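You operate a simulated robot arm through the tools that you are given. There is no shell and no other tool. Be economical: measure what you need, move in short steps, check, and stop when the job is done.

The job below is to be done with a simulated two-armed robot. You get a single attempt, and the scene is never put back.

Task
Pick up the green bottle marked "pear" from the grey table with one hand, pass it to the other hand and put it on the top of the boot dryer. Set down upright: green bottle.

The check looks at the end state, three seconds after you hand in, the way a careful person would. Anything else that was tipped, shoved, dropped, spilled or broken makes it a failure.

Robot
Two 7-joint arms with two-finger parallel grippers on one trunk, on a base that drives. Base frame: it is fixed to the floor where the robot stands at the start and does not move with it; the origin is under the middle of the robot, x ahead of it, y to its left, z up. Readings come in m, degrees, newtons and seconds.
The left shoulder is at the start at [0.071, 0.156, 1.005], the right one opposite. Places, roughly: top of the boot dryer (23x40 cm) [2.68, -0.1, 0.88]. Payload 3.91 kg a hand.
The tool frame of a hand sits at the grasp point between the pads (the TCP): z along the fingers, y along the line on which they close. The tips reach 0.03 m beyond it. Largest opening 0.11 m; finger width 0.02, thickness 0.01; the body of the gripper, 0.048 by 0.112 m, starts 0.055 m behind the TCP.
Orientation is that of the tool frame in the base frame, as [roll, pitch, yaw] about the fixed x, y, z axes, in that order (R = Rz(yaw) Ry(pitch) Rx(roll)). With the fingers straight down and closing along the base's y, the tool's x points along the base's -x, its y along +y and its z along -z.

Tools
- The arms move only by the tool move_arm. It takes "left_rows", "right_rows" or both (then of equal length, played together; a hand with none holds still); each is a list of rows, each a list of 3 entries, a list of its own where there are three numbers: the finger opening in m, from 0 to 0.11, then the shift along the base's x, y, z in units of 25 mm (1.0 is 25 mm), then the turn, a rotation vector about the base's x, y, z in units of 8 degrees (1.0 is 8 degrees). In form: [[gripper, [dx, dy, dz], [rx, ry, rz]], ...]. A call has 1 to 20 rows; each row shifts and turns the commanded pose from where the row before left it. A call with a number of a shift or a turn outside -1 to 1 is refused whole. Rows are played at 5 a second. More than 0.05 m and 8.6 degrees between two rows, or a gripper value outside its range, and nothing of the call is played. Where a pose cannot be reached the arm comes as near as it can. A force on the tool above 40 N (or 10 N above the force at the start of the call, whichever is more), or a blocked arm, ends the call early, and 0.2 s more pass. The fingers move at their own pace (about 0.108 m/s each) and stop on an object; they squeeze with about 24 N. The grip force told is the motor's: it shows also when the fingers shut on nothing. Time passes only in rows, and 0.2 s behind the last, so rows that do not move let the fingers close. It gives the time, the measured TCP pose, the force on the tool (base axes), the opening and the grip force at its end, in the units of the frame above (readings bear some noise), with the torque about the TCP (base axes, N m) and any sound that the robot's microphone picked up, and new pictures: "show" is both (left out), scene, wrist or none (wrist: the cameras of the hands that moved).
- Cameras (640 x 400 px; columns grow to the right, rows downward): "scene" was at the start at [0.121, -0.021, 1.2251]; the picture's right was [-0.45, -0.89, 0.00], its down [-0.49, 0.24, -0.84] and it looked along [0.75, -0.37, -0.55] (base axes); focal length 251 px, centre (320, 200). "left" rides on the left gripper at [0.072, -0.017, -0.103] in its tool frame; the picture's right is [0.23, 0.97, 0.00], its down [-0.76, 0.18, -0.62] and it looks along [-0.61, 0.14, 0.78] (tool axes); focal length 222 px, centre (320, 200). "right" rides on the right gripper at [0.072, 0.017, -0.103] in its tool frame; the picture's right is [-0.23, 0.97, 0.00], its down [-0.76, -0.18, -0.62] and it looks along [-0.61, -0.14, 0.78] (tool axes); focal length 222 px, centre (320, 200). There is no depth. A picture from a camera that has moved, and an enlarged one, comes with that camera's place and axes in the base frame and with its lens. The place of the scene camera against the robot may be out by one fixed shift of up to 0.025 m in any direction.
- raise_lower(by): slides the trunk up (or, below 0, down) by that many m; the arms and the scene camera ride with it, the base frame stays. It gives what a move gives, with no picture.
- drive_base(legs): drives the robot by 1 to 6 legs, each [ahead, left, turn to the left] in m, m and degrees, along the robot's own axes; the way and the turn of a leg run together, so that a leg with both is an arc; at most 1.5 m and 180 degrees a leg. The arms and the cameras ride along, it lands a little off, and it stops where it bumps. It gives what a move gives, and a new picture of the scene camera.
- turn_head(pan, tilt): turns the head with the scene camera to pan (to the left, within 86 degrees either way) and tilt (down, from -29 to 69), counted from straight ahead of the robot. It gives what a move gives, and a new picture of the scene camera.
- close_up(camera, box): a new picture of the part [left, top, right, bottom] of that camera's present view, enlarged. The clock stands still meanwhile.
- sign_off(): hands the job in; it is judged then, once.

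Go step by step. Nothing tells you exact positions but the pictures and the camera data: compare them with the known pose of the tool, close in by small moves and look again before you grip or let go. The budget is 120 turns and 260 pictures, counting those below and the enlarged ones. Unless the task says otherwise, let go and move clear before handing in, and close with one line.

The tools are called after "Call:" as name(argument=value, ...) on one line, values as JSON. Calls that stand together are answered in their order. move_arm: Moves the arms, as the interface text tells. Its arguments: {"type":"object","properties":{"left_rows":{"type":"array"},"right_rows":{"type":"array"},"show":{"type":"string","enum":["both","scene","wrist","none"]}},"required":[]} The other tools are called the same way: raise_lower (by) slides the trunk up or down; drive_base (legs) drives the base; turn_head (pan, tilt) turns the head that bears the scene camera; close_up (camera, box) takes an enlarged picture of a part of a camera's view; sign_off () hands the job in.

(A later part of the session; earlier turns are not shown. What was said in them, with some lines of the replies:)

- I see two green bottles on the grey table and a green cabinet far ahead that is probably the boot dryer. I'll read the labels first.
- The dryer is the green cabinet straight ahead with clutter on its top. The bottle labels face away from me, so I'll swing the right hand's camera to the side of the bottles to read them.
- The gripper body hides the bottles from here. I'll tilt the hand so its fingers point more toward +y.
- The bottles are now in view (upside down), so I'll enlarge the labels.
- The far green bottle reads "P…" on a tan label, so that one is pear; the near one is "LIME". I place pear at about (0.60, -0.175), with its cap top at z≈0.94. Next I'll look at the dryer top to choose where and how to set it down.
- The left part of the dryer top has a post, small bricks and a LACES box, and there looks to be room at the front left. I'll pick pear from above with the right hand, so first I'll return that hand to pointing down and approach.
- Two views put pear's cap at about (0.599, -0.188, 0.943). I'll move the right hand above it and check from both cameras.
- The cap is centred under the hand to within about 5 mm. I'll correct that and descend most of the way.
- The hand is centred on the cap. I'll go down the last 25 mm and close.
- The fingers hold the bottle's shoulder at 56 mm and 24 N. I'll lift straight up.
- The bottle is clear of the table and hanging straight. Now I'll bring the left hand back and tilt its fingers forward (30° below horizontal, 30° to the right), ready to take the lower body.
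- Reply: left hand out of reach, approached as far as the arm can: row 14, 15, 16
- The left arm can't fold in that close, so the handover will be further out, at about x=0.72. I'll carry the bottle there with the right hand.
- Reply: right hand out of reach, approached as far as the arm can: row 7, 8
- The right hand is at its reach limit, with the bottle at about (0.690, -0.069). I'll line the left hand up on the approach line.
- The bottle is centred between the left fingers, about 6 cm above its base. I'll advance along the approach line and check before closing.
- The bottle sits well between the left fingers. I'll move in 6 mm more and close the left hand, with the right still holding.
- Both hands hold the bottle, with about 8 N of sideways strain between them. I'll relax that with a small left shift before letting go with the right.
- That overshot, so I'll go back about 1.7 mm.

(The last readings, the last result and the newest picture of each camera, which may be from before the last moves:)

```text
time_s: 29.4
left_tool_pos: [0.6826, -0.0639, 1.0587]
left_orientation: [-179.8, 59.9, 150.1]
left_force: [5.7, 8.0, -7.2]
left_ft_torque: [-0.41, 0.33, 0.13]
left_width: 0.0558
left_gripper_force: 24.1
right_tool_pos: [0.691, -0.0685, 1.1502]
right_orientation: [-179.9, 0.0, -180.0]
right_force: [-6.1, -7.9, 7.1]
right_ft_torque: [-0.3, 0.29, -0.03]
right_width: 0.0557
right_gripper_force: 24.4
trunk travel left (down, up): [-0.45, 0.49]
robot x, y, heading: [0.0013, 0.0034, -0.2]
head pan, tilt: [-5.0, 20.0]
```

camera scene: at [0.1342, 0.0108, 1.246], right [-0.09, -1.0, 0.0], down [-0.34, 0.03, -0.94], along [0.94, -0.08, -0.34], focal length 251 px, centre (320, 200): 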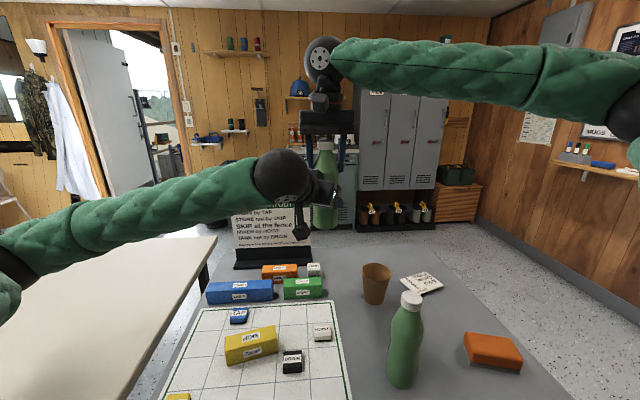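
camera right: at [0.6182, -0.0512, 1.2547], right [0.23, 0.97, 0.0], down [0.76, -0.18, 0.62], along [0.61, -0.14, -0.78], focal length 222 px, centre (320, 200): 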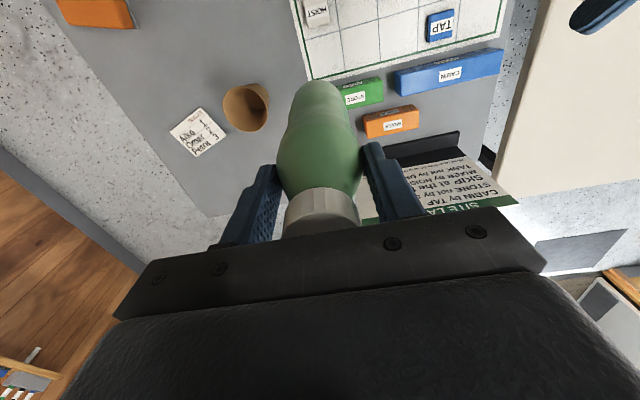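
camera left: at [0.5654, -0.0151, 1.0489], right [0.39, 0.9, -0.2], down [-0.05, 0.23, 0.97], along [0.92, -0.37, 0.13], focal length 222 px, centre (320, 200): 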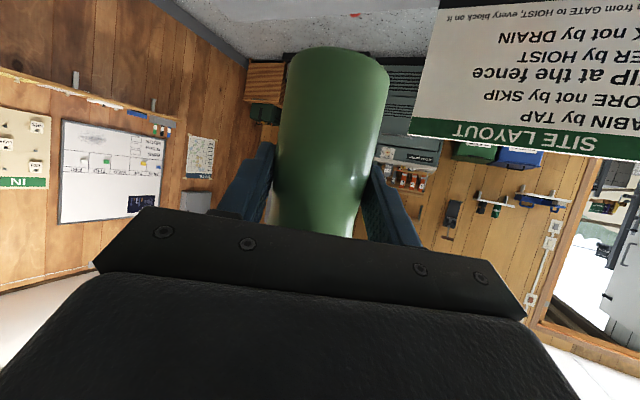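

The strain is now small. I'll open the right hand and lift it clear.

Call:
move_arm(right_rows=[[0.08, [0, 0, 0], [0, 0, 0]], [0.11, [0, 0, 0], [0, 0, 0]], [0.11, [0, 0, 0], [0, 0, 0]], [0.11, [0, 0, 0.5], [0, 0, 0]], [0.11, [-0.2, 0, 1], [0, 0, 0]], [0.11, [-0.2, 0, 1], [0, 0, 0]], [0.11, [-0.2, 0, 1], [0, 0, 0]], [0.11, [-0.3, 0, 1], [0, 0, 0]], [0.11, [0, 0, 0], [0, 0, 0]]])

```text
time_s: 31.4
left_tool_pos: [0.6814, -0.064, 1.06]
left_orientation: [-179.9, 59.9, 150.1]
left_force: [-0.3, -0.5, 0.3]
left_ft_torque: [0.03, -0.01, -0.03]
left_width: 0.0558
left_gripper_force: 23.5
right_tool_pos: [0.678, -0.0883, 1.247]
right_orientation: [-179.9, -0.2, 179.9]
right_force: [-0.9, 0.5, 0.0]
right_ft_torque: [0.01, 0.03, 0.02]
right_width: 0.1101
right_gripper_force: 0.1
right hand out of reach, approached as far as the arm can: row 5, 6, 7, 8
trunk travel left (down, up): [-0.45, 0.49]
robot x, y, heading: [-0.0019, 0.0007, -0.2]
head pan, tilt: [-5.0, 20.0]
camera scene: at [0.1349, 0.0107, 1.2459], right [-0.09, -1.0, 0.0], down [-0.34, 0.03, -0.94], along [0.94, -0.08, -0.34], focal length 251 px, centre (320, 200)
camera right: at [0.6046, -0.0716, 1.3515], right [0.23, 0.97, 0.0], down [0.76, -0.18, 0.62], along [0.61, -0.14, -0.78], focal length 222 px, centre (320, 200)
```

scene: 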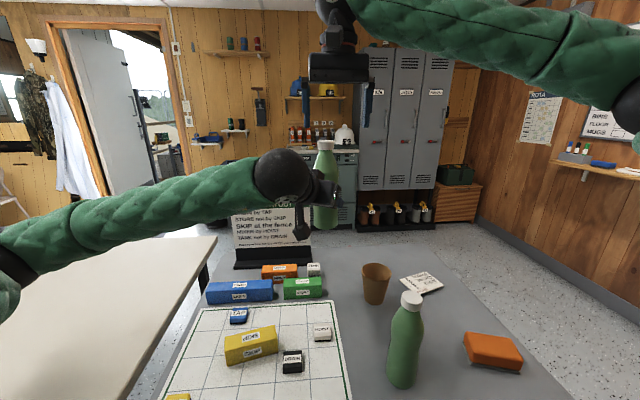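
right: 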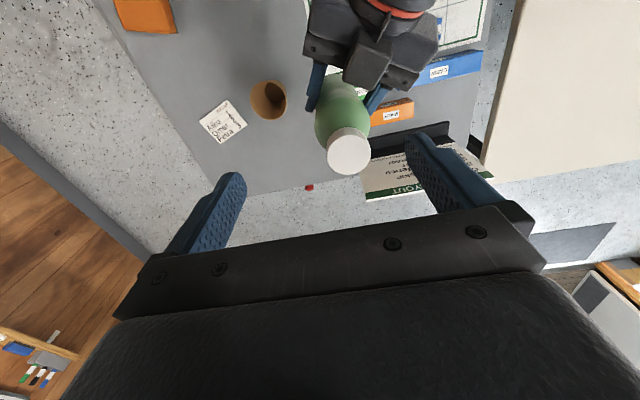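

The left hand alone holds the bottle now. I'll move the right hand back out of the way, raise the trunk for clearance, and look at the lane on the right.

Call:
move_arm(right_rows=[[0.11, [-1, 0, 0.5], [0, 0, 0]], [0.11, [-1, 0, 0.5], [0, 0, 0]], [0.11, [-1, -0.5, 0], [0, 0, 0]], [0.11, [-1, -1, 0], [0, 0, 0]], [0.11, [-1, -1, 0], [0, 0, 0]], [0.11, [-1, -1, -0.5], [0, 0, 0]], [0.11, [-0.5, -1, -0.5], [0, 0, 0]], [0.11, [0, -1, -0.5], [0, 0, 0]], [0.11, [0, -1, -0.5], [0, 0, 0]], [0.11, [0, -1, 0], [0, 0, 0]], [0.11, [0, 0, 0], [0, 0, 0]]], show="none")

Call:
raise_lower(by=0.1)

Call:
turn_head(pan=-60, tilt=35)

```text
time_s: 33.8
left_tool_pos: [0.6824, -0.0641, 1.0591]
left_orientation: [-179.9, 60.0, 150.1]
left_force: [-0.1, -0.2, 0.3]
left_ft_torque: [0.0, 0.01, -0.02]
left_width: 0.0555
left_gripper_force: 23.7
right_tool_pos: [0.5153, -0.2757, 1.2243]
right_orientation: [-180.0, 0.1, 180.0]
right_force: [0.2, -0.2, 0.4]
right_ft_torque: [-0.02, 0.01, 0.01]
right_width: 0.1098
right_gripper_force: 0.0
trunk travel left (down, up): [-0.45, 0.49]
robot x, y, heading: [0.0006, 0.0001, 0.0]
head pan, tilt: [-5.0, 20.0]
```

```text
time_s: 35.1
left_tool_pos: [0.6819, -0.0661, 1.1579]
left_orientation: [-179.8, 60.0, 150.1]
left_force: [0.3, 0.5, -0.1]
left_ft_torque: [-0.01, -0.02, 0.05]
left_width: 0.0554
left_gripper_force: 24.4
right_tool_pos: [0.5169, -0.276, 1.3241]
right_orientation: [-180.0, 0.0, 180.0]
right_force: [-0.4, 0.0, -0.9]
right_ft_torque: [0.02, -0.01, 0.02]
right_width: 0.11
right_gripper_force: 0.0
trunk travel left (down, up): [-0.55, 0.39]
robot x, y, heading: [0.0012, -0.0004, 0.3]
head pan, tilt: [-5.0, 20.0]
```

```text
time_s: 36.3
left_tool_pos: [0.682, -0.0639, 1.159]
left_orientation: [180.0, 60.1, 150.0]
left_force: [-0.1, -0.5, -1.2]
left_ft_torque: [0.02, -0.03, 0.01]
left_width: 0.0553
left_gripper_force: 24.3
right_tool_pos: [0.5165, -0.2748, 1.3244]
right_orientation: [180.0, 0.0, -180.0]
right_force: [0.4, 0.3, 0.3]
right_ft_torque: [0.0, -0.03, -0.03]
right_width: 0.1101
right_gripper_force: 0.0
trunk travel left (down, up): [-0.55, 0.39]
robot x, y, heading: [-0.0005, 0.0035, -0.4]
head pan, tilt: [-60.0, 35.0]
camera scene: at [0.0854, -0.0575, 1.3222], right [-0.87, -0.5, 0.0], down [-0.29, 0.5, -0.82], along [0.41, -0.71, -0.57], focal length 251 px, centre (320, 200)
```

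scene: 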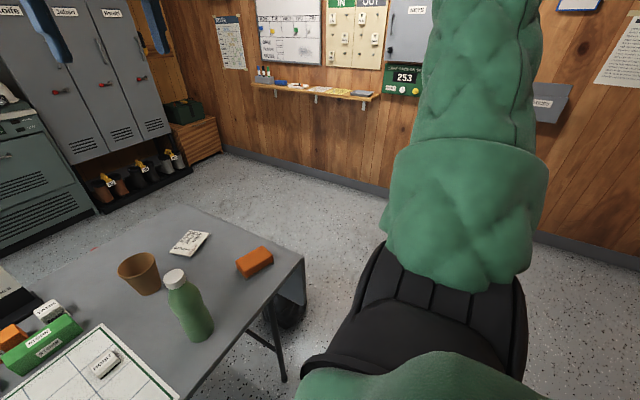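

There is a clear lane to the right of the table; the dark object under its edge ends at about y=-0.7. I'll back off a little, go right, then forward past the table.

Call:
drive_base(legs=[[-0.15, 0, 0], [0, -1.2, 0]])

Call:
turn_head(pan=0, tilt=30)

```text
time_s: 43.3
left_tool_pos: [0.5153, -1.2551, 1.1578]
left_orientation: [-180.0, 60.1, 148.8]
left_force: [0.2, -0.8, -1.2]
left_ft_torque: [0.02, -0.03, 0.01]
left_width: 0.055
left_gripper_force: 23.8
right_tool_pos: [0.3442, -1.4637, 1.3254]
right_orientation: [-180.0, 0.0, 178.7]
right_force: [-0.2, -0.4, 0.4]
right_ft_torque: [0.01, -0.03, -0.04]
right_width: 0.1096
right_gripper_force: 0.1
trunk travel left (down, up): [-0.55, 0.39]
robot x, y, heading: [-0.1676, -1.1788, -1.6]
head pan, tilt: [-60.0, 35.0]
camera scene: at [-0.0817, -1.2357, 1.3222], right [-0.88, -0.48, 0.0], down [-0.28, 0.5, -0.82], along [0.39, -0.72, -0.57], focal length 251 px, centre (320, 200)
```

scene: 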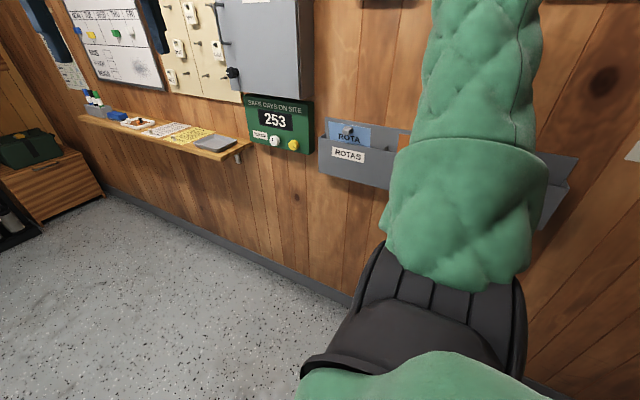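

```text
time_s: 44.6
left_tool_pos: [0.5145, -1.256, 1.1594]
left_orientation: [-180.0, 60.0, 148.9]
left_force: [0.2, 0.4, -0.5]
left_ft_torque: [0.0, -0.02, 0.01]
left_width: 0.0555
left_gripper_force: 24.3
right_tool_pos: [0.3453, -1.4633, 1.325]
right_orientation: [-179.9, 0.0, 178.7]
right_force: [0.6, -0.4, 0.1]
right_ft_torque: [-0.01, 0.03, -0.01]
right_width: 0.1101
right_gripper_force: 0.1
trunk travel left (down, up): [-0.55, 0.39]
robot x, y, heading: [-0.1641, -1.1754, -1.4]
head pan, tilt: [0.0, 30.0]
camera scene: at [-0.0336, -1.1602, 1.33], right [-0.02, -1.0, 0.0], down [-0.5, 0.01, -0.87], along [0.87, -0.02, -0.5], focal length 251 px, centre (320, 200)
```

scene: 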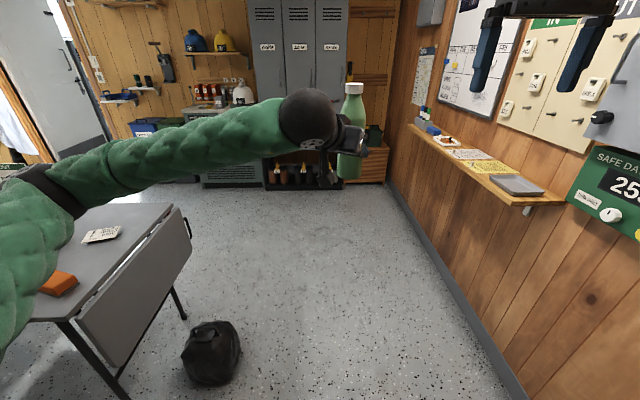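

The lane is clear: the black bag is left of my path and the wall shelf is well to the right. I'll drive forward past the table and then left toward the dryer.

Call:
drive_base(legs=[[1.2, 0, 1.4], [0.5, 0, 0]])

Call:
drive_base(legs=[[0, 1.2, 0]])

```text
time_s: 53.2
left_tool_pos: [2.2107, -1.2611, 1.1589]
left_orientation: [-179.9, 60.0, 149.7]
left_force: [0.2, 0.0, -0.4]
left_ft_torque: [0.0, 0.0, 0.01]
left_width: 0.0552
left_gripper_force: 24.1
right_tool_pos: [2.0428, -1.4713, 1.3247]
right_orientation: [-180.0, -0.1, 179.6]
right_force: [0.0, 0.4, -0.3]
right_ft_torque: [-0.03, 0.01, -0.02]
right_width: 0.1103
right_gripper_force: 0.1
trunk travel left (down, up): [-0.55, 0.39]
robot x, y, heading: [1.5253, -1.1895, -0.5]
head pan, tilt: [0.0, 30.0]
camera scene: at [1.6603, -1.1745, 1.3299], right [-0.01, -1.0, 0.0], down [-0.5, 0.0, -0.87], along [0.87, -0.01, -0.5], focal length 251 px, centre (320, 200)
```

scene: 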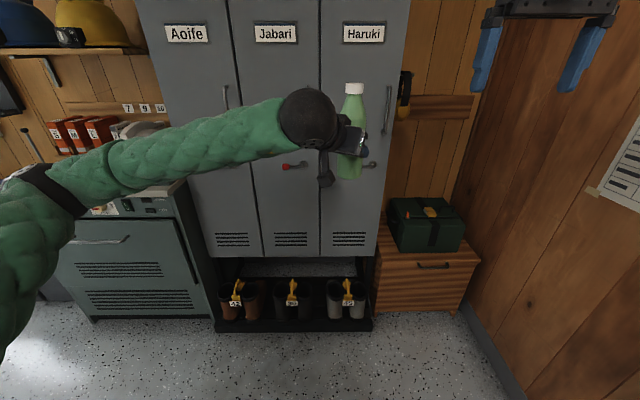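

```text
time_s: 59.3
left_tool_pos: [2.2201, -0.0584, 1.159]
left_orientation: [-179.8, 59.9, 149.3]
left_force: [0.0, 0.3, -0.2]
left_ft_torque: [0.01, -0.01, 0.0]
left_width: 0.0552
left_gripper_force: 24.8
right_tool_pos: [2.0515, -0.2679, 1.325]
right_orientation: [-180.0, -0.1, 179.3]
right_force: [-0.5, -0.5, 0.3]
right_ft_torque: [-0.03, 0.01, 0.01]
right_width: 0.11
right_gripper_force: 0.1
trunk travel left (down, up): [-0.55, 0.39]
robot x, y, heading: [1.5388, 0.015, -0.5]
head pan, tilt: [0.0, 30.0]
camera scene: at [1.6714, 0.0318, 1.33], right [-0.01, -1.0, 0.0], down [-0.5, 0.01, -0.87], along [0.87, -0.01, -0.5], focal length 251 px, centre (320, 200)
```

scene: 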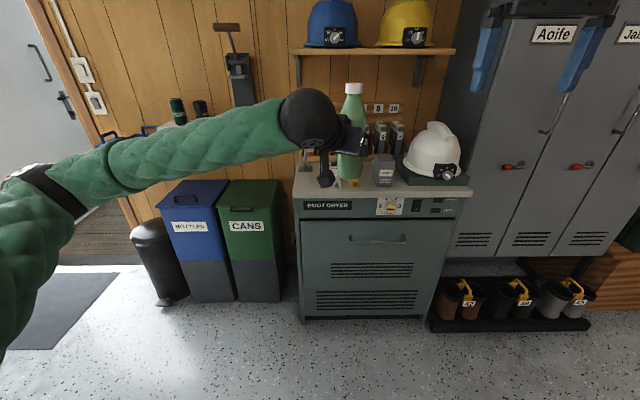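

I'm in front of the dryer. I'll look closely at its top from both the head and the left wrist.

Call:
close_up(camera="scene", box=[280, 110, 480, 235])

Call:
close_up(camera="left", box=[0, 0, 640, 400])

Call:
close_up(camera="right", box=[0, 0, 640, 400])

```text
3.20 times, centred on (380, 172) of scene
camera zoom: at [1.6714, 0.0318, 1.33], right [-0.01, -1.0, 0.0], down [-0.5, 0.01, -0.87], along [0.87, -0.01, -0.5], focal length 804 px, centre (128, 288)
```

zoom: 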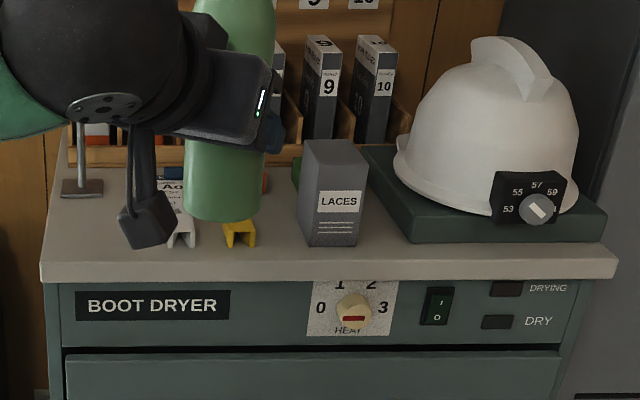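

```text
1.00 times, centred on (320, 200) of left (not enlarged: the box is as wide or as high as the picture)
camera zoom: at [2.104, -0.0082, 1.1492], right [0.4, 0.9, -0.2], down [-0.05, 0.23, 0.97], along [0.92, -0.38, 0.13], focal length 222 px, centre (320, 200)
```

zoom: 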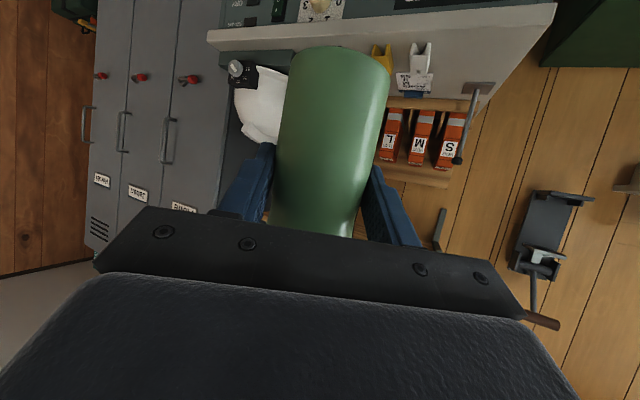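

```text
1.00 times, centred on (320, 200) of right (not enlarged: the box is as wide or as high as the picture)
camera zoom: at [1.9796, -0.249, 1.4286], right [0.24, 0.97, 0.0], down [0.76, -0.19, 0.62], along [0.6, -0.15, -0.78], focal length 222 px, centre (320, 200)
```

zoom: 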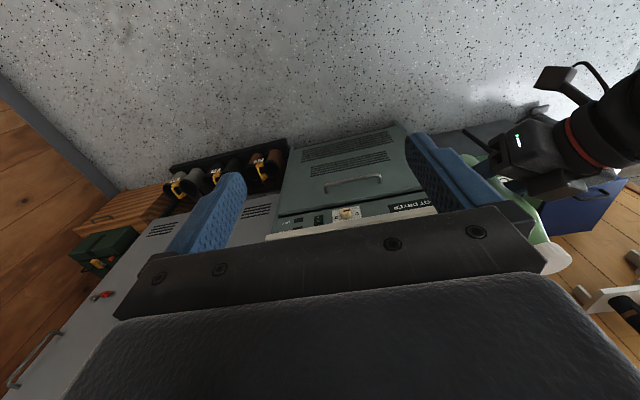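

The front-left corner of the dryer top is free: bricks lie at y<-0.02 and the post is back at x≈2.72. I'm targeting the bottle axis at about (2.62, 0.05), so I'll drive closer.

Call:
drive_base(legs=[[0.3, 0.11, 0.5]])

Call:
close_up(camera="left", box=[0, 0, 640, 400])

Call:
close_up(camera="scene", box=[230, 150, 480, 306])

```text
time_s: 61.4
left_tool_pos: [2.5205, 0.0522, 1.1589]
left_orientation: [-180.0, 60.0, 149.6]
left_force: [0.5, -0.2, -1.3]
left_ft_torque: [0.02, -0.02, 0.04]
left_width: 0.0551
left_gripper_force: 23.9
right_tool_pos: [2.3523, -0.1573, 1.3253]
right_orientation: [-180.0, -0.1, 179.5]
right_force: [-0.1, 1.2, 0.2]
right_ft_torque: [-0.01, 0.05, 0.01]
right_width: 0.11
right_gripper_force: 0.1
trunk travel left (down, up): [-0.55, 0.39]
robot x, y, heading: [1.8394, 0.1222, -0.5]
head pan, tilt: [0.0, 30.0]
camera scene: at [1.971, 0.1402, 1.3299], right [-0.01, -1.0, 0.0], down [-0.5, 0.0, -0.87], along [0.87, -0.01, -0.5], focal length 251 px, centre (320, 200)
```

scene: 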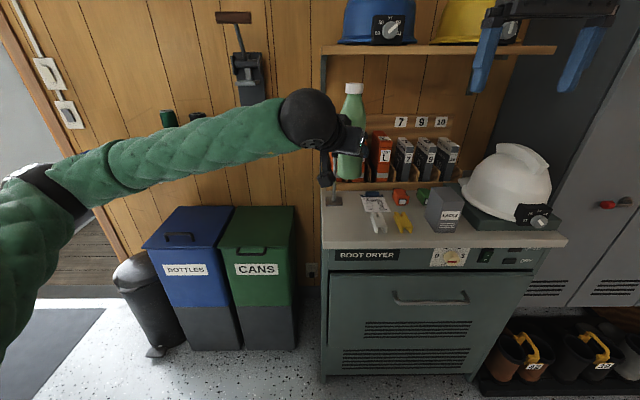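

```text
1.00 times, centred on (320, 200) of left (not enlarged: the box is as wide or as high as the picture)
camera zoom: at [2.4035, 0.1021, 1.1488], right [0.4, 0.9, -0.2], down [-0.05, 0.23, 0.97], along [0.92, -0.37, 0.13], focal length 222 px, centre (320, 200)
```

zoom: 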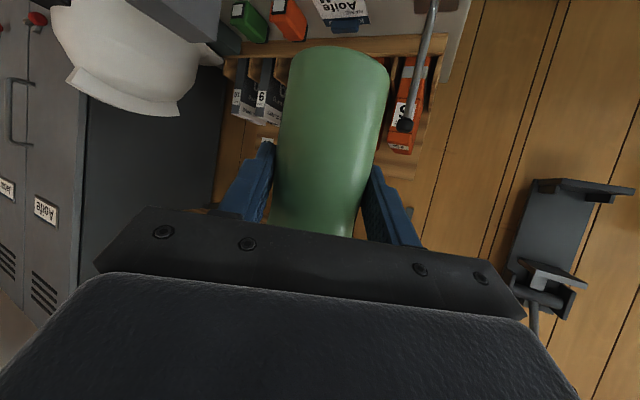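

```text
2.56 times, centred on (355, 228) of scene
camera zoom: at [1.971, 0.1402, 1.3299], right [-0.01, -1.0, 0.0], down [-0.5, 0.0, -0.87], along [0.87, -0.01, -0.5], focal length 643 px, centre (230, 128)
```

zoom: 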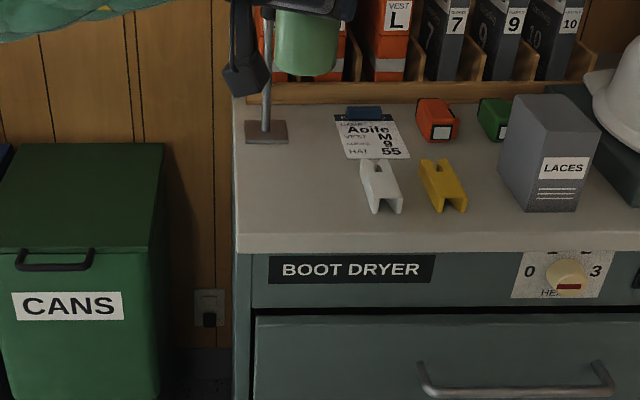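

The front-left spot is clearly free. I'll lower the trunk first, then slide the bottle forward over the spot and look again.

Call:
raise_lower(by=-0.13)

Call:
move_arm(left_rows=[[0.03, [0.6, 0, 0], [0, 0, 0]], [0.03, [0.6, 0, 0], [0, 0, 0]], [0.03, [0.6, 0, 0], [0, 0, 0]], [0.03, [0.6, 0, 0], [0, 0, 0]], [0.03, [0.6, 0, 0], [0, 0, 0]], [0.03, [0.6, 0, 0], [0, 0, 0]], [0.03, [0, 0, 0], [0, 0, 0]]])

Call:
close_up(camera="scene", box=[250, 120, 450, 245])

```text
time_s: 63.0
left_tool_pos: [2.5203, 0.052, 1.0295]
left_orientation: [179.9, 60.0, 149.5]
left_force: [0.2, -0.3, 0.3]
left_ft_torque: [-0.04, 0.0, 0.0]
left_width: 0.055
left_gripper_force: 23.6
right_tool_pos: [2.3505, -0.1569, 1.1951]
right_orientation: [180.0, 0.1, 179.5]
right_force: [-0.2, -0.3, 0.1]
right_ft_torque: [-0.01, 0.0, 0.0]
right_width: 0.1099
right_gripper_force: 0.0
trunk travel left (down, up): [-0.42, 0.52]
robot x, y, heading: [1.8384, 0.1221, -0.6]
head pan, tilt: [0.0, 30.0]
```

```text
time_s: 64.6
left_tool_pos: [2.6092, 0.0536, 1.0303]
left_orientation: [180.0, 60.0, 149.5]
left_force: [0.3, 0.3, 0.1]
left_ft_torque: [0.0, 0.0, 0.0]
left_width: 0.0552
left_gripper_force: 23.6
right_tool_pos: [2.3525, -0.1578, 1.1943]
right_orientation: [-180.0, 0.0, 179.5]
right_force: [-0.7, 0.4, 1.2]
right_ft_torque: [-0.02, 0.01, 0.01]
right_width: 0.1098
right_gripper_force: 0.1
trunk travel left (down, up): [-0.42, 0.52]
robot x, y, heading: [1.837, 0.1213, -0.2]
head pan, tilt: [0.0, 30.0]
camera scene: at [1.9698, 0.14, 1.2], right [-0.01, -1.0, 0.0], down [-0.5, 0.0, -0.87], along [0.87, -0.01, -0.5], focal length 251 px, centre (320, 200)
camera left: at [2.4922, 0.102, 1.0199], right [0.4, 0.9, -0.2], down [-0.05, 0.23, 0.97], along [0.92, -0.37, 0.13], focal length 222 px, centre (320, 200)
```

scene: 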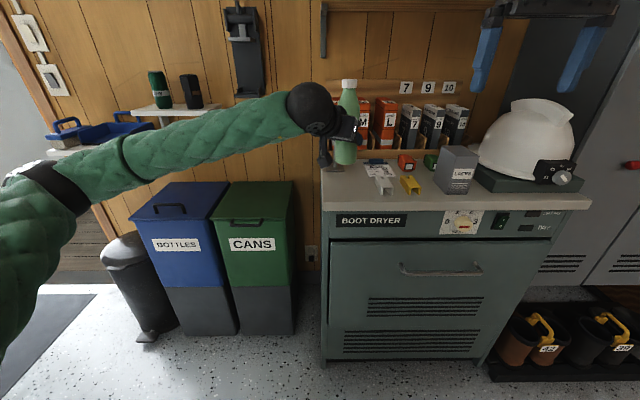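
left: 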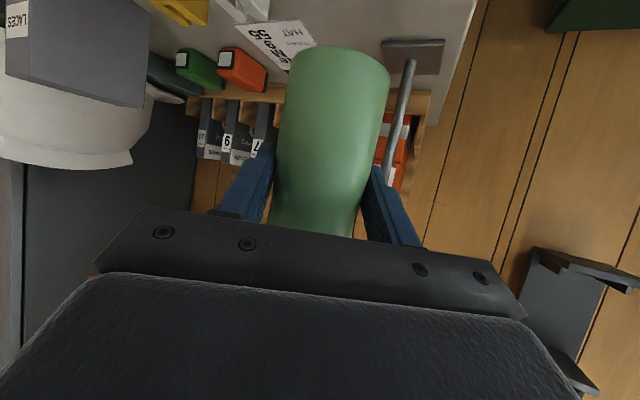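

```text
3.20 times, centred on (350, 182) of scene
camera zoom: at [1.9698, 0.14, 1.2], right [-0.01, -1.0, 0.0], down [-0.5, 0.0, -0.87], along [0.87, -0.01, -0.5], focal length 804 px, centre (224, 256)
```

zoom: 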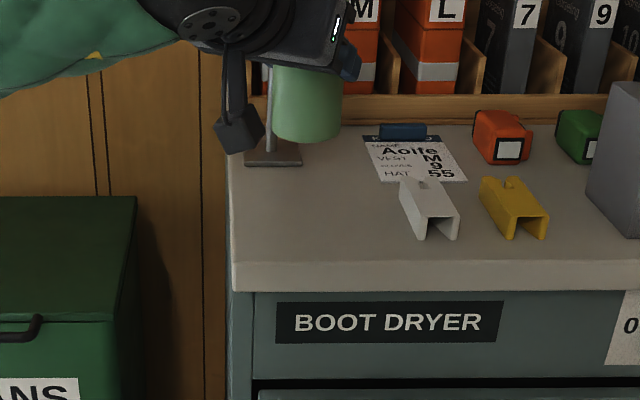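

The bottle is over the free spot with about 5 cm of margin around it. I'll lower most of the way and check.

Call:
move_arm(left_rows=[[0.03, [0, 0, -0.6], [0, 0, 0]], [0.03, [0, 0, -0.6], [0, 0, 0]], [0.03, [0, 0, -0.6], [0, 0, 0]], [0.03, [0, 0, -0.5], [0, 0, 0]], [0.03, [0, 0, -0.3], [0, 0, 0]], [0.03, [0, 0, 0], [0, 0, 0]]], show="wrist")

Call:
close_up(camera="scene", box=[280, 120, 440, 220])

```text
time_s: 66.0
left_tool_pos: [2.609, 0.0528, 0.9642]
left_orientation: [180.0, 60.0, 149.6]
left_force: [0.4, -0.6, -1.1]
left_ft_torque: [0.0, 0.02, 0.0]
left_width: 0.0553
left_gripper_force: 23.9
right_tool_pos: [2.3522, -0.1571, 1.1953]
right_orientation: [-179.9, 0.0, 179.5]
right_force: [-0.1, 0.3, -0.1]
right_ft_torque: [-0.03, -0.02, 0.03]
right_width: 0.1098
right_gripper_force: 0.0
trunk travel left (down, up): [-0.42, 0.52]
robot x, y, heading: [1.8411, 0.1203, -0.5]
head pan, tilt: [0.0, 30.0]
camera left: at [2.4922, 0.1018, 0.9542], right [0.4, 0.9, -0.2], down [-0.05, 0.23, 0.97], along [0.92, -0.37, 0.13], focal length 222 px, centre (320, 200)
```

left: 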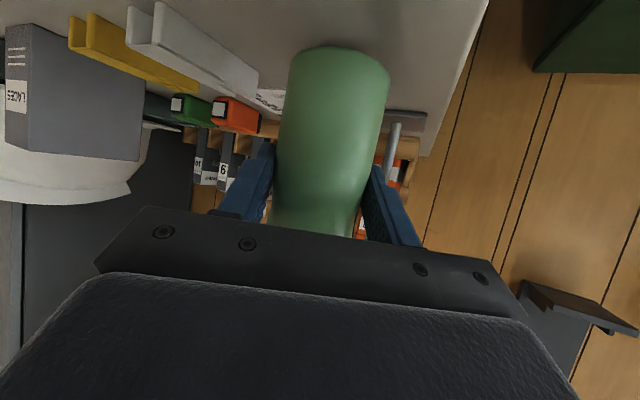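

```text
4.00 times, centred on (360, 170) of scene
camera zoom: at [1.9699, 0.1399, 1.2], right [-0.01, -1.0, 0.0], down [-0.5, 0.0, -0.87], along [0.87, -0.01, -0.5], focal length 1005 px, centre (160, 320)
```

zoom: 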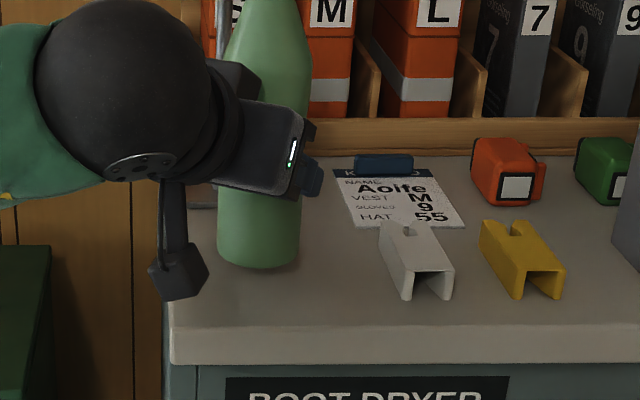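

About 2 cm remains. I'll lower gently while watching the force.

Call:
move_arm(left_rows=[[0.03, [0, 0, -0.1], [0, 0, 0]], [0.03, [0, 0, -0.1], [0, 0, 0]], [0.03, [0, 0, -0.1], [0, 0, 0]], [0.03, [0, 0, -0.1], [0, 0, 0]], [0.03, [0, 0, -0.1], [0, 0, 0]], [0.03, [0, 0, -0.1], [0, 0, 0]]], show="none")

Call:
close_up(camera="scene", box=[280, 120, 440, 220])

```text
time_s: 67.4
left_tool_pos: [2.6101, 0.0515, 0.9495]
left_orientation: [-180.0, 60.0, 149.6]
left_force: [0.3, -0.4, -0.6]
left_ft_torque: [-0.01, 0.0, 0.03]
left_width: 0.0554
left_gripper_force: 23.7
right_tool_pos: [2.352, -0.1576, 1.1951]
right_orientation: [179.9, 0.1, 179.4]
right_force: [-0.3, -0.7, 0.1]
right_ft_torque: [-0.05, 0.02, 0.02]
right_width: 0.11
right_gripper_force: 0.0
trunk travel left (down, up): [-0.42, 0.52]
robot x, y, heading: [1.8355, 0.1219, -0.5]
head pan, tilt: [0.0, 30.0]
```

```text
4.00 times, centred on (360, 170) of scene
camera zoom: at [1.97, 0.1399, 1.2], right [-0.01, -1.0, 0.0], down [-0.5, 0.0, -0.87], along [0.87, -0.01, -0.5], focal length 1005 px, centre (160, 320)
```

zoom: 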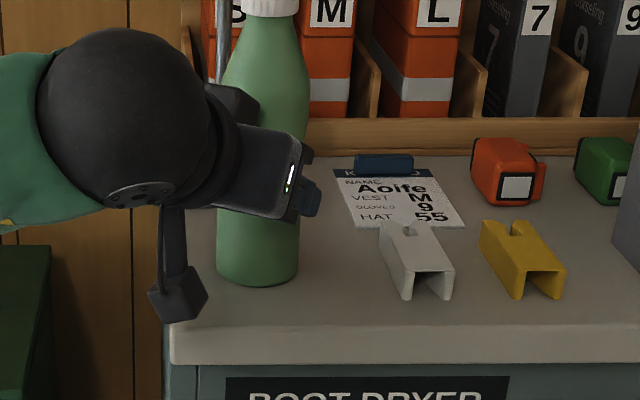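

No contact yet, so I'll keep lowering in small steps.

Call:
move_arm(left_rows=[[0.03, [0, 0, -0.08], [0, 0, 0]], [0.03, [0, 0, -0.08], [0, 0, 0]], [0.03, [0, 0, 0], [0, 0, 0]]], show="none")

Call:
move_arm(left_rows=[[0.03, [0, 0, -0.06], [0, 0, 0]], [0.03, [0, 0, 0], [0, 0, 0]]], show="none")

```text
time_s: 68.2
left_tool_pos: [2.6107, 0.0531, 0.9482]
left_orientation: [-180.0, 60.2, 149.4]
left_force: [5.2, -0.8, 20.4]
left_ft_torque: [-0.01, -0.08, -0.05]
left_width: 0.055
left_gripper_force: 23.9
right_tool_pos: [2.3513, -0.1569, 1.1947]
right_orientation: [-180.0, 0.1, 179.5]
right_force: [0.4, 0.3, 0.8]
right_ft_torque: [0.01, 0.0, -0.02]
right_width: 0.1102
right_gripper_force: 0.0
trunk travel left (down, up): [-0.42, 0.52]
robot x, y, heading: [1.8362, 0.1221, -0.5]
head pan, tilt: [0.0, 30.0]
```

```text
time_s: 68.8
left_tool_pos: [2.6084, 0.0526, 0.9447]
left_orientation: [-180.0, 60.0, 149.6]
left_force: [4.5, 1.1, 21.3]
left_ft_torque: [-0.05, -0.21, 0.06]
left_width: 0.0551
left_gripper_force: 24.3
right_tool_pos: [2.3515, -0.1564, 1.1955]
right_orientation: [179.9, 0.1, 179.5]
right_force: [0.1, 0.6, 0.1]
right_ft_torque: [-0.01, -0.04, 0.0]
right_width: 0.11
right_gripper_force: 0.1
trunk travel left (down, up): [-0.42, 0.52]
robot x, y, heading: [1.835, 0.1232, -0.3]
head pan, tilt: [0.0, 30.0]
```

It has made contact at about 20 N. I'll ease up 1 mm and check that it is standing flat.

Call:
move_arm(left_rows=[[0.03, [0, 0, 0.04], [0, 0, 0]], [0.03, [0, 0, 0], [0, 0, 0]]])

Call:
close_up(camera="scene", box=[290, 90, 450, 210])

```text
time_s: 69.4
left_tool_pos: [2.6079, 0.0525, 0.9452]
left_orientation: [180.0, 60.1, 149.6]
left_force: [0.6, 1.5, 15.4]
left_ft_torque: [0.01, -0.04, 0.02]
left_width: 0.0553
left_gripper_force: 23.8
right_tool_pos: [2.3517, -0.1573, 1.1951]
right_orientation: [-180.0, 0.1, 179.6]
right_force: [0.4, 0.9, -0.4]
right_ft_torque: [-0.02, 0.03, -0.02]
right_width: 0.1101
right_gripper_force: 0.1
trunk travel left (down, up): [-0.42, 0.52]
robot x, y, heading: [1.8386, 0.1229, -0.9]
head pan, tilt: [0.0, 30.0]
camera scene: at [1.9689, 0.1402, 1.2001], right [-0.01, -1.0, 0.0], down [-0.5, 0.0, -0.87], along [0.87, -0.01, -0.5], focal length 251 px, centre (320, 200)
camera left: at [2.492, 0.1021, 0.9348], right [0.4, 0.9, -0.2], down [-0.05, 0.23, 0.97], along [0.92, -0.37, 0.13], focal length 222 px, centre (320, 200)
```

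scene: 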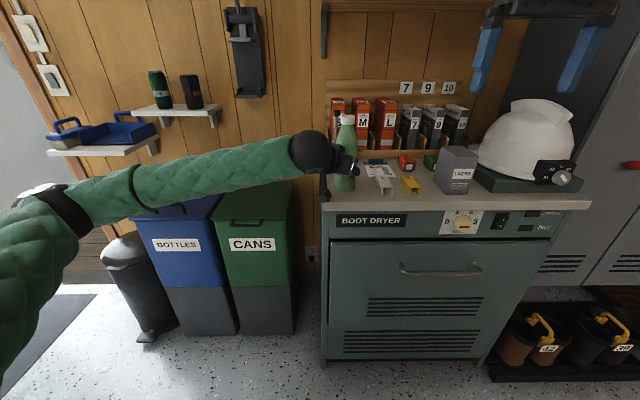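
left: 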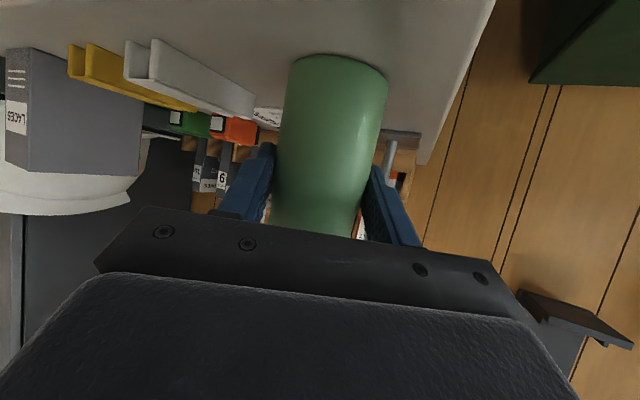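

```text
3.33 times, centred on (370, 150) of scene
camera zoom: at [1.9689, 0.1402, 1.2001], right [-0.01, -1.0, 0.0], down [-0.5, 0.0, -0.87], along [0.87, -0.01, -0.5], focal length 837 px, centre (153, 367)
```

zoom: 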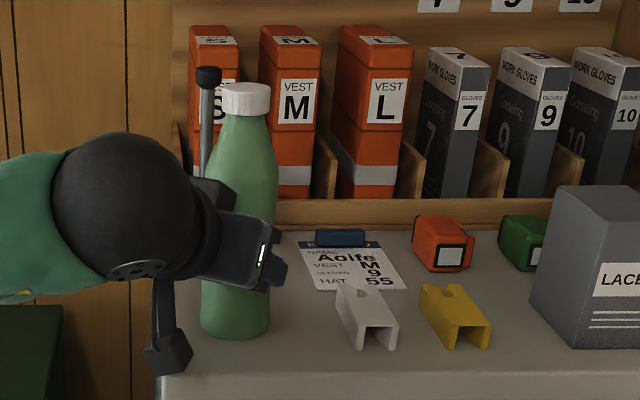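

The bottle stands upright in the free spot. I'll take off the remaining load, open gently and check.

Call:
move_arm(left_rows=[[0.03, [0, 0, 0.05], [0, 0, 0]], [0.03, [0, 0, 0], [0, 0, 0]], [0.06, [0, 0, 0], [0, 0, 0]], [0.07, [0, 0, 0], [0, 0, 0]], [0.09, [0, 0, 0], [0, 0, 0]], [0.09, [0, 0, 0], [0, 0, 0]]])

Call:
close_up(camera="scene", box=[290, 90, 450, 210])

```text
time_s: 70.8
left_tool_pos: [2.6111, 0.0526, 0.9458]
left_orientation: [-179.9, 59.9, 149.7]
left_force: [-0.3, -0.2, 0.2]
left_ft_torque: [0.0, 0.01, 0.02]
left_width: 0.0902
left_gripper_force: 0.0
right_tool_pos: [2.3518, -0.1587, 1.195]
right_orientation: [-179.9, 0.0, 179.4]
right_force: [-0.4, -0.9, -0.3]
right_ft_torque: [0.0, -0.02, -0.01]
right_width: 0.1101
right_gripper_force: 0.1
trunk travel left (down, up): [-0.42, 0.52]
robot x, y, heading: [1.8364, 0.1216, -0.7]
head pan, tilt: [0.0, 30.0]
camera scene: at [1.97, 0.1399, 1.2], right [-0.01, -1.0, 0.0], down [-0.5, 0.0, -0.87], along [0.87, -0.01, -0.5], focal length 251 px, centre (320, 200)
camera left: at [2.493, 0.1015, 0.9355], right [0.4, 0.9, -0.2], down [-0.05, 0.23, 0.97], along [0.92, -0.37, 0.13], focal length 222 px, centre (320, 200)
```

scene: 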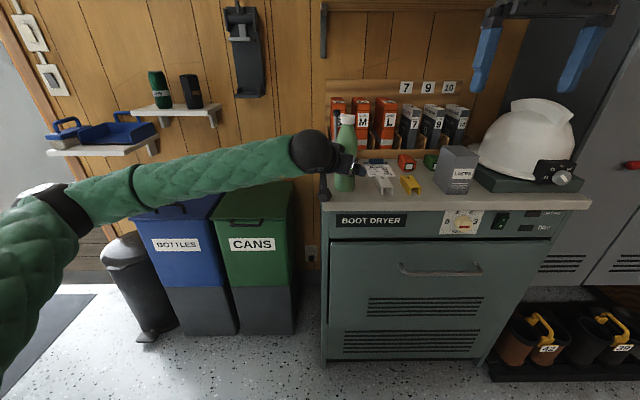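
left: 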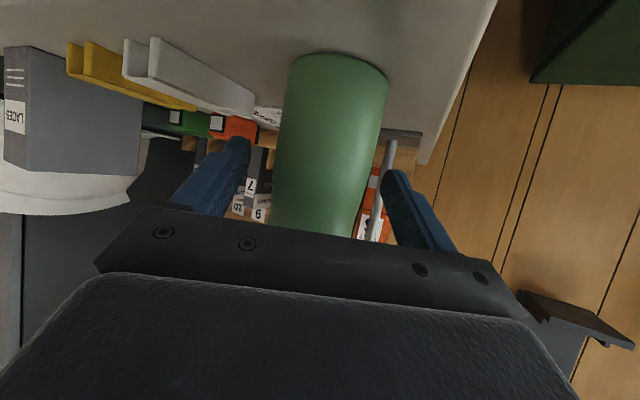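

```text
3.33 times, centred on (370, 150) of scene
camera zoom: at [1.97, 0.1399, 1.2], right [-0.01, -1.0, 0.0], down [-0.5, 0.0, -0.87], along [0.87, -0.01, -0.5], focal length 837 px, centre (153, 367)
```

zoom: 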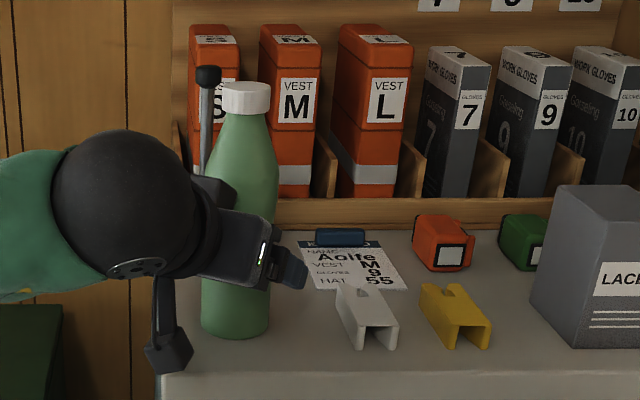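

The bottle stands by itself with both fingers clear. I'll back the hand straight out along its approach line.

Call:
move_arm(left_rows=[[0.09, [-0.4, 0.23, 0], [0, 0, 0]], [0.09, [-0.8, 0.46, 0], [0, 0, 0]], [0.09, [-0.8, 0.46, 0], [0, 0, 0]], [0.09, [-0.8, 0.46, 0], [0, 0, 0]], [0.09, [-0.8, 0.46, 0], [0, 0, 0]], [0.09, [0, 0, 0], [0, 0, 0]]], show="none")

Call:
drive_base(legs=[[-0.2, 0, 0]])

Call:
close_up(camera="scene", box=[270, 90, 470, 215])

```text
time_s: 72.2
left_tool_pos: [2.5189, 0.1059, 0.9442]
left_orientation: [180.0, 60.1, 149.6]
left_force: [0.7, 1.2, -0.4]
left_ft_torque: [-0.02, 0.0, 0.0]
left_width: 0.09
left_gripper_force: 0.0
right_tool_pos: [2.3526, -0.1586, 1.1941]
right_orientation: [180.0, 0.0, 179.5]
right_force: [0.4, 0.0, -0.7]
right_ft_torque: [-0.02, -0.03, 0.0]
right_width: 0.1101
right_gripper_force: 0.1
trunk travel left (down, up): [-0.42, 0.52]
robot x, y, heading: [1.8368, 0.1215, -0.4]
head pan, tilt: [0.0, 30.0]
```

```text
time_s: 73.8
left_tool_pos: [2.3187, 0.1068, 0.9457]
left_orientation: [180.0, 60.1, 149.6]
left_force: [-0.1, 0.2, 0.4]
left_ft_torque: [0.05, 0.03, 0.0]
left_width: 0.0899
left_gripper_force: 0.1
right_tool_pos: [2.1503, -0.156, 1.1953]
right_orientation: [180.0, 0.2, 179.5]
right_force: [-1.2, 0.0, 0.4]
right_ft_torque: [0.02, -0.05, -0.01]
right_width: 0.11
right_gripper_force: 0.1
trunk travel left (down, up): [-0.42, 0.52]
robot x, y, heading: [1.6377, 0.1244, -0.5]
head pan, tilt: [0.0, 30.0]
camera scene: at [1.7682, 0.1416, 1.2002], right [-0.01, -1.0, 0.0], down [-0.5, 0.0, -0.87], along [0.87, -0.01, -0.5], focal length 251 px, centre (320, 200)
```

scene: 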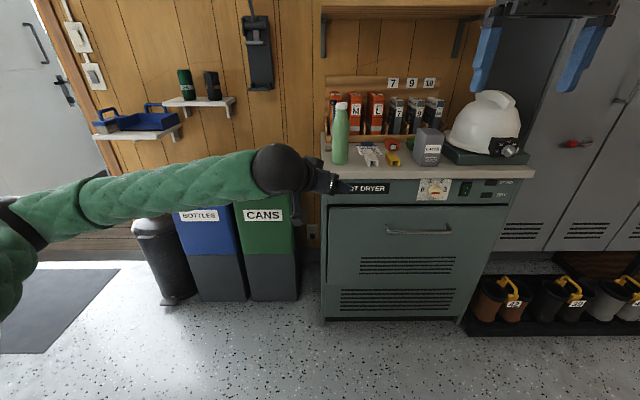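

```text
3.20 times, centred on (370, 152) of scene
camera zoom: at [1.7682, 0.1416, 1.2002], right [-0.01, -1.0, 0.0], down [-0.5, 0.0, -0.87], along [0.87, -0.01, -0.5], focal length 804 px, centre (160, 352)
```

zoom: 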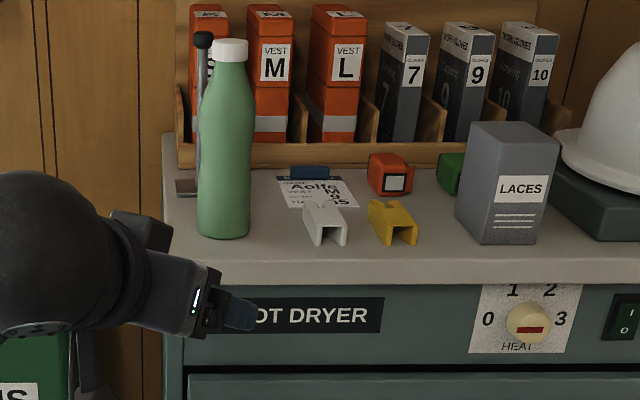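

The pear bottle stands upright on the dryer's front-left corner, nothing around it has moved, and both hands are clear. I'm handing in.

Call:
sign_off()

```text
The job is handed in.
```

The pear bottle was picked up with the right hand, passed to the left, and set upright on top of the boot dryer; nothing else was disturbed.
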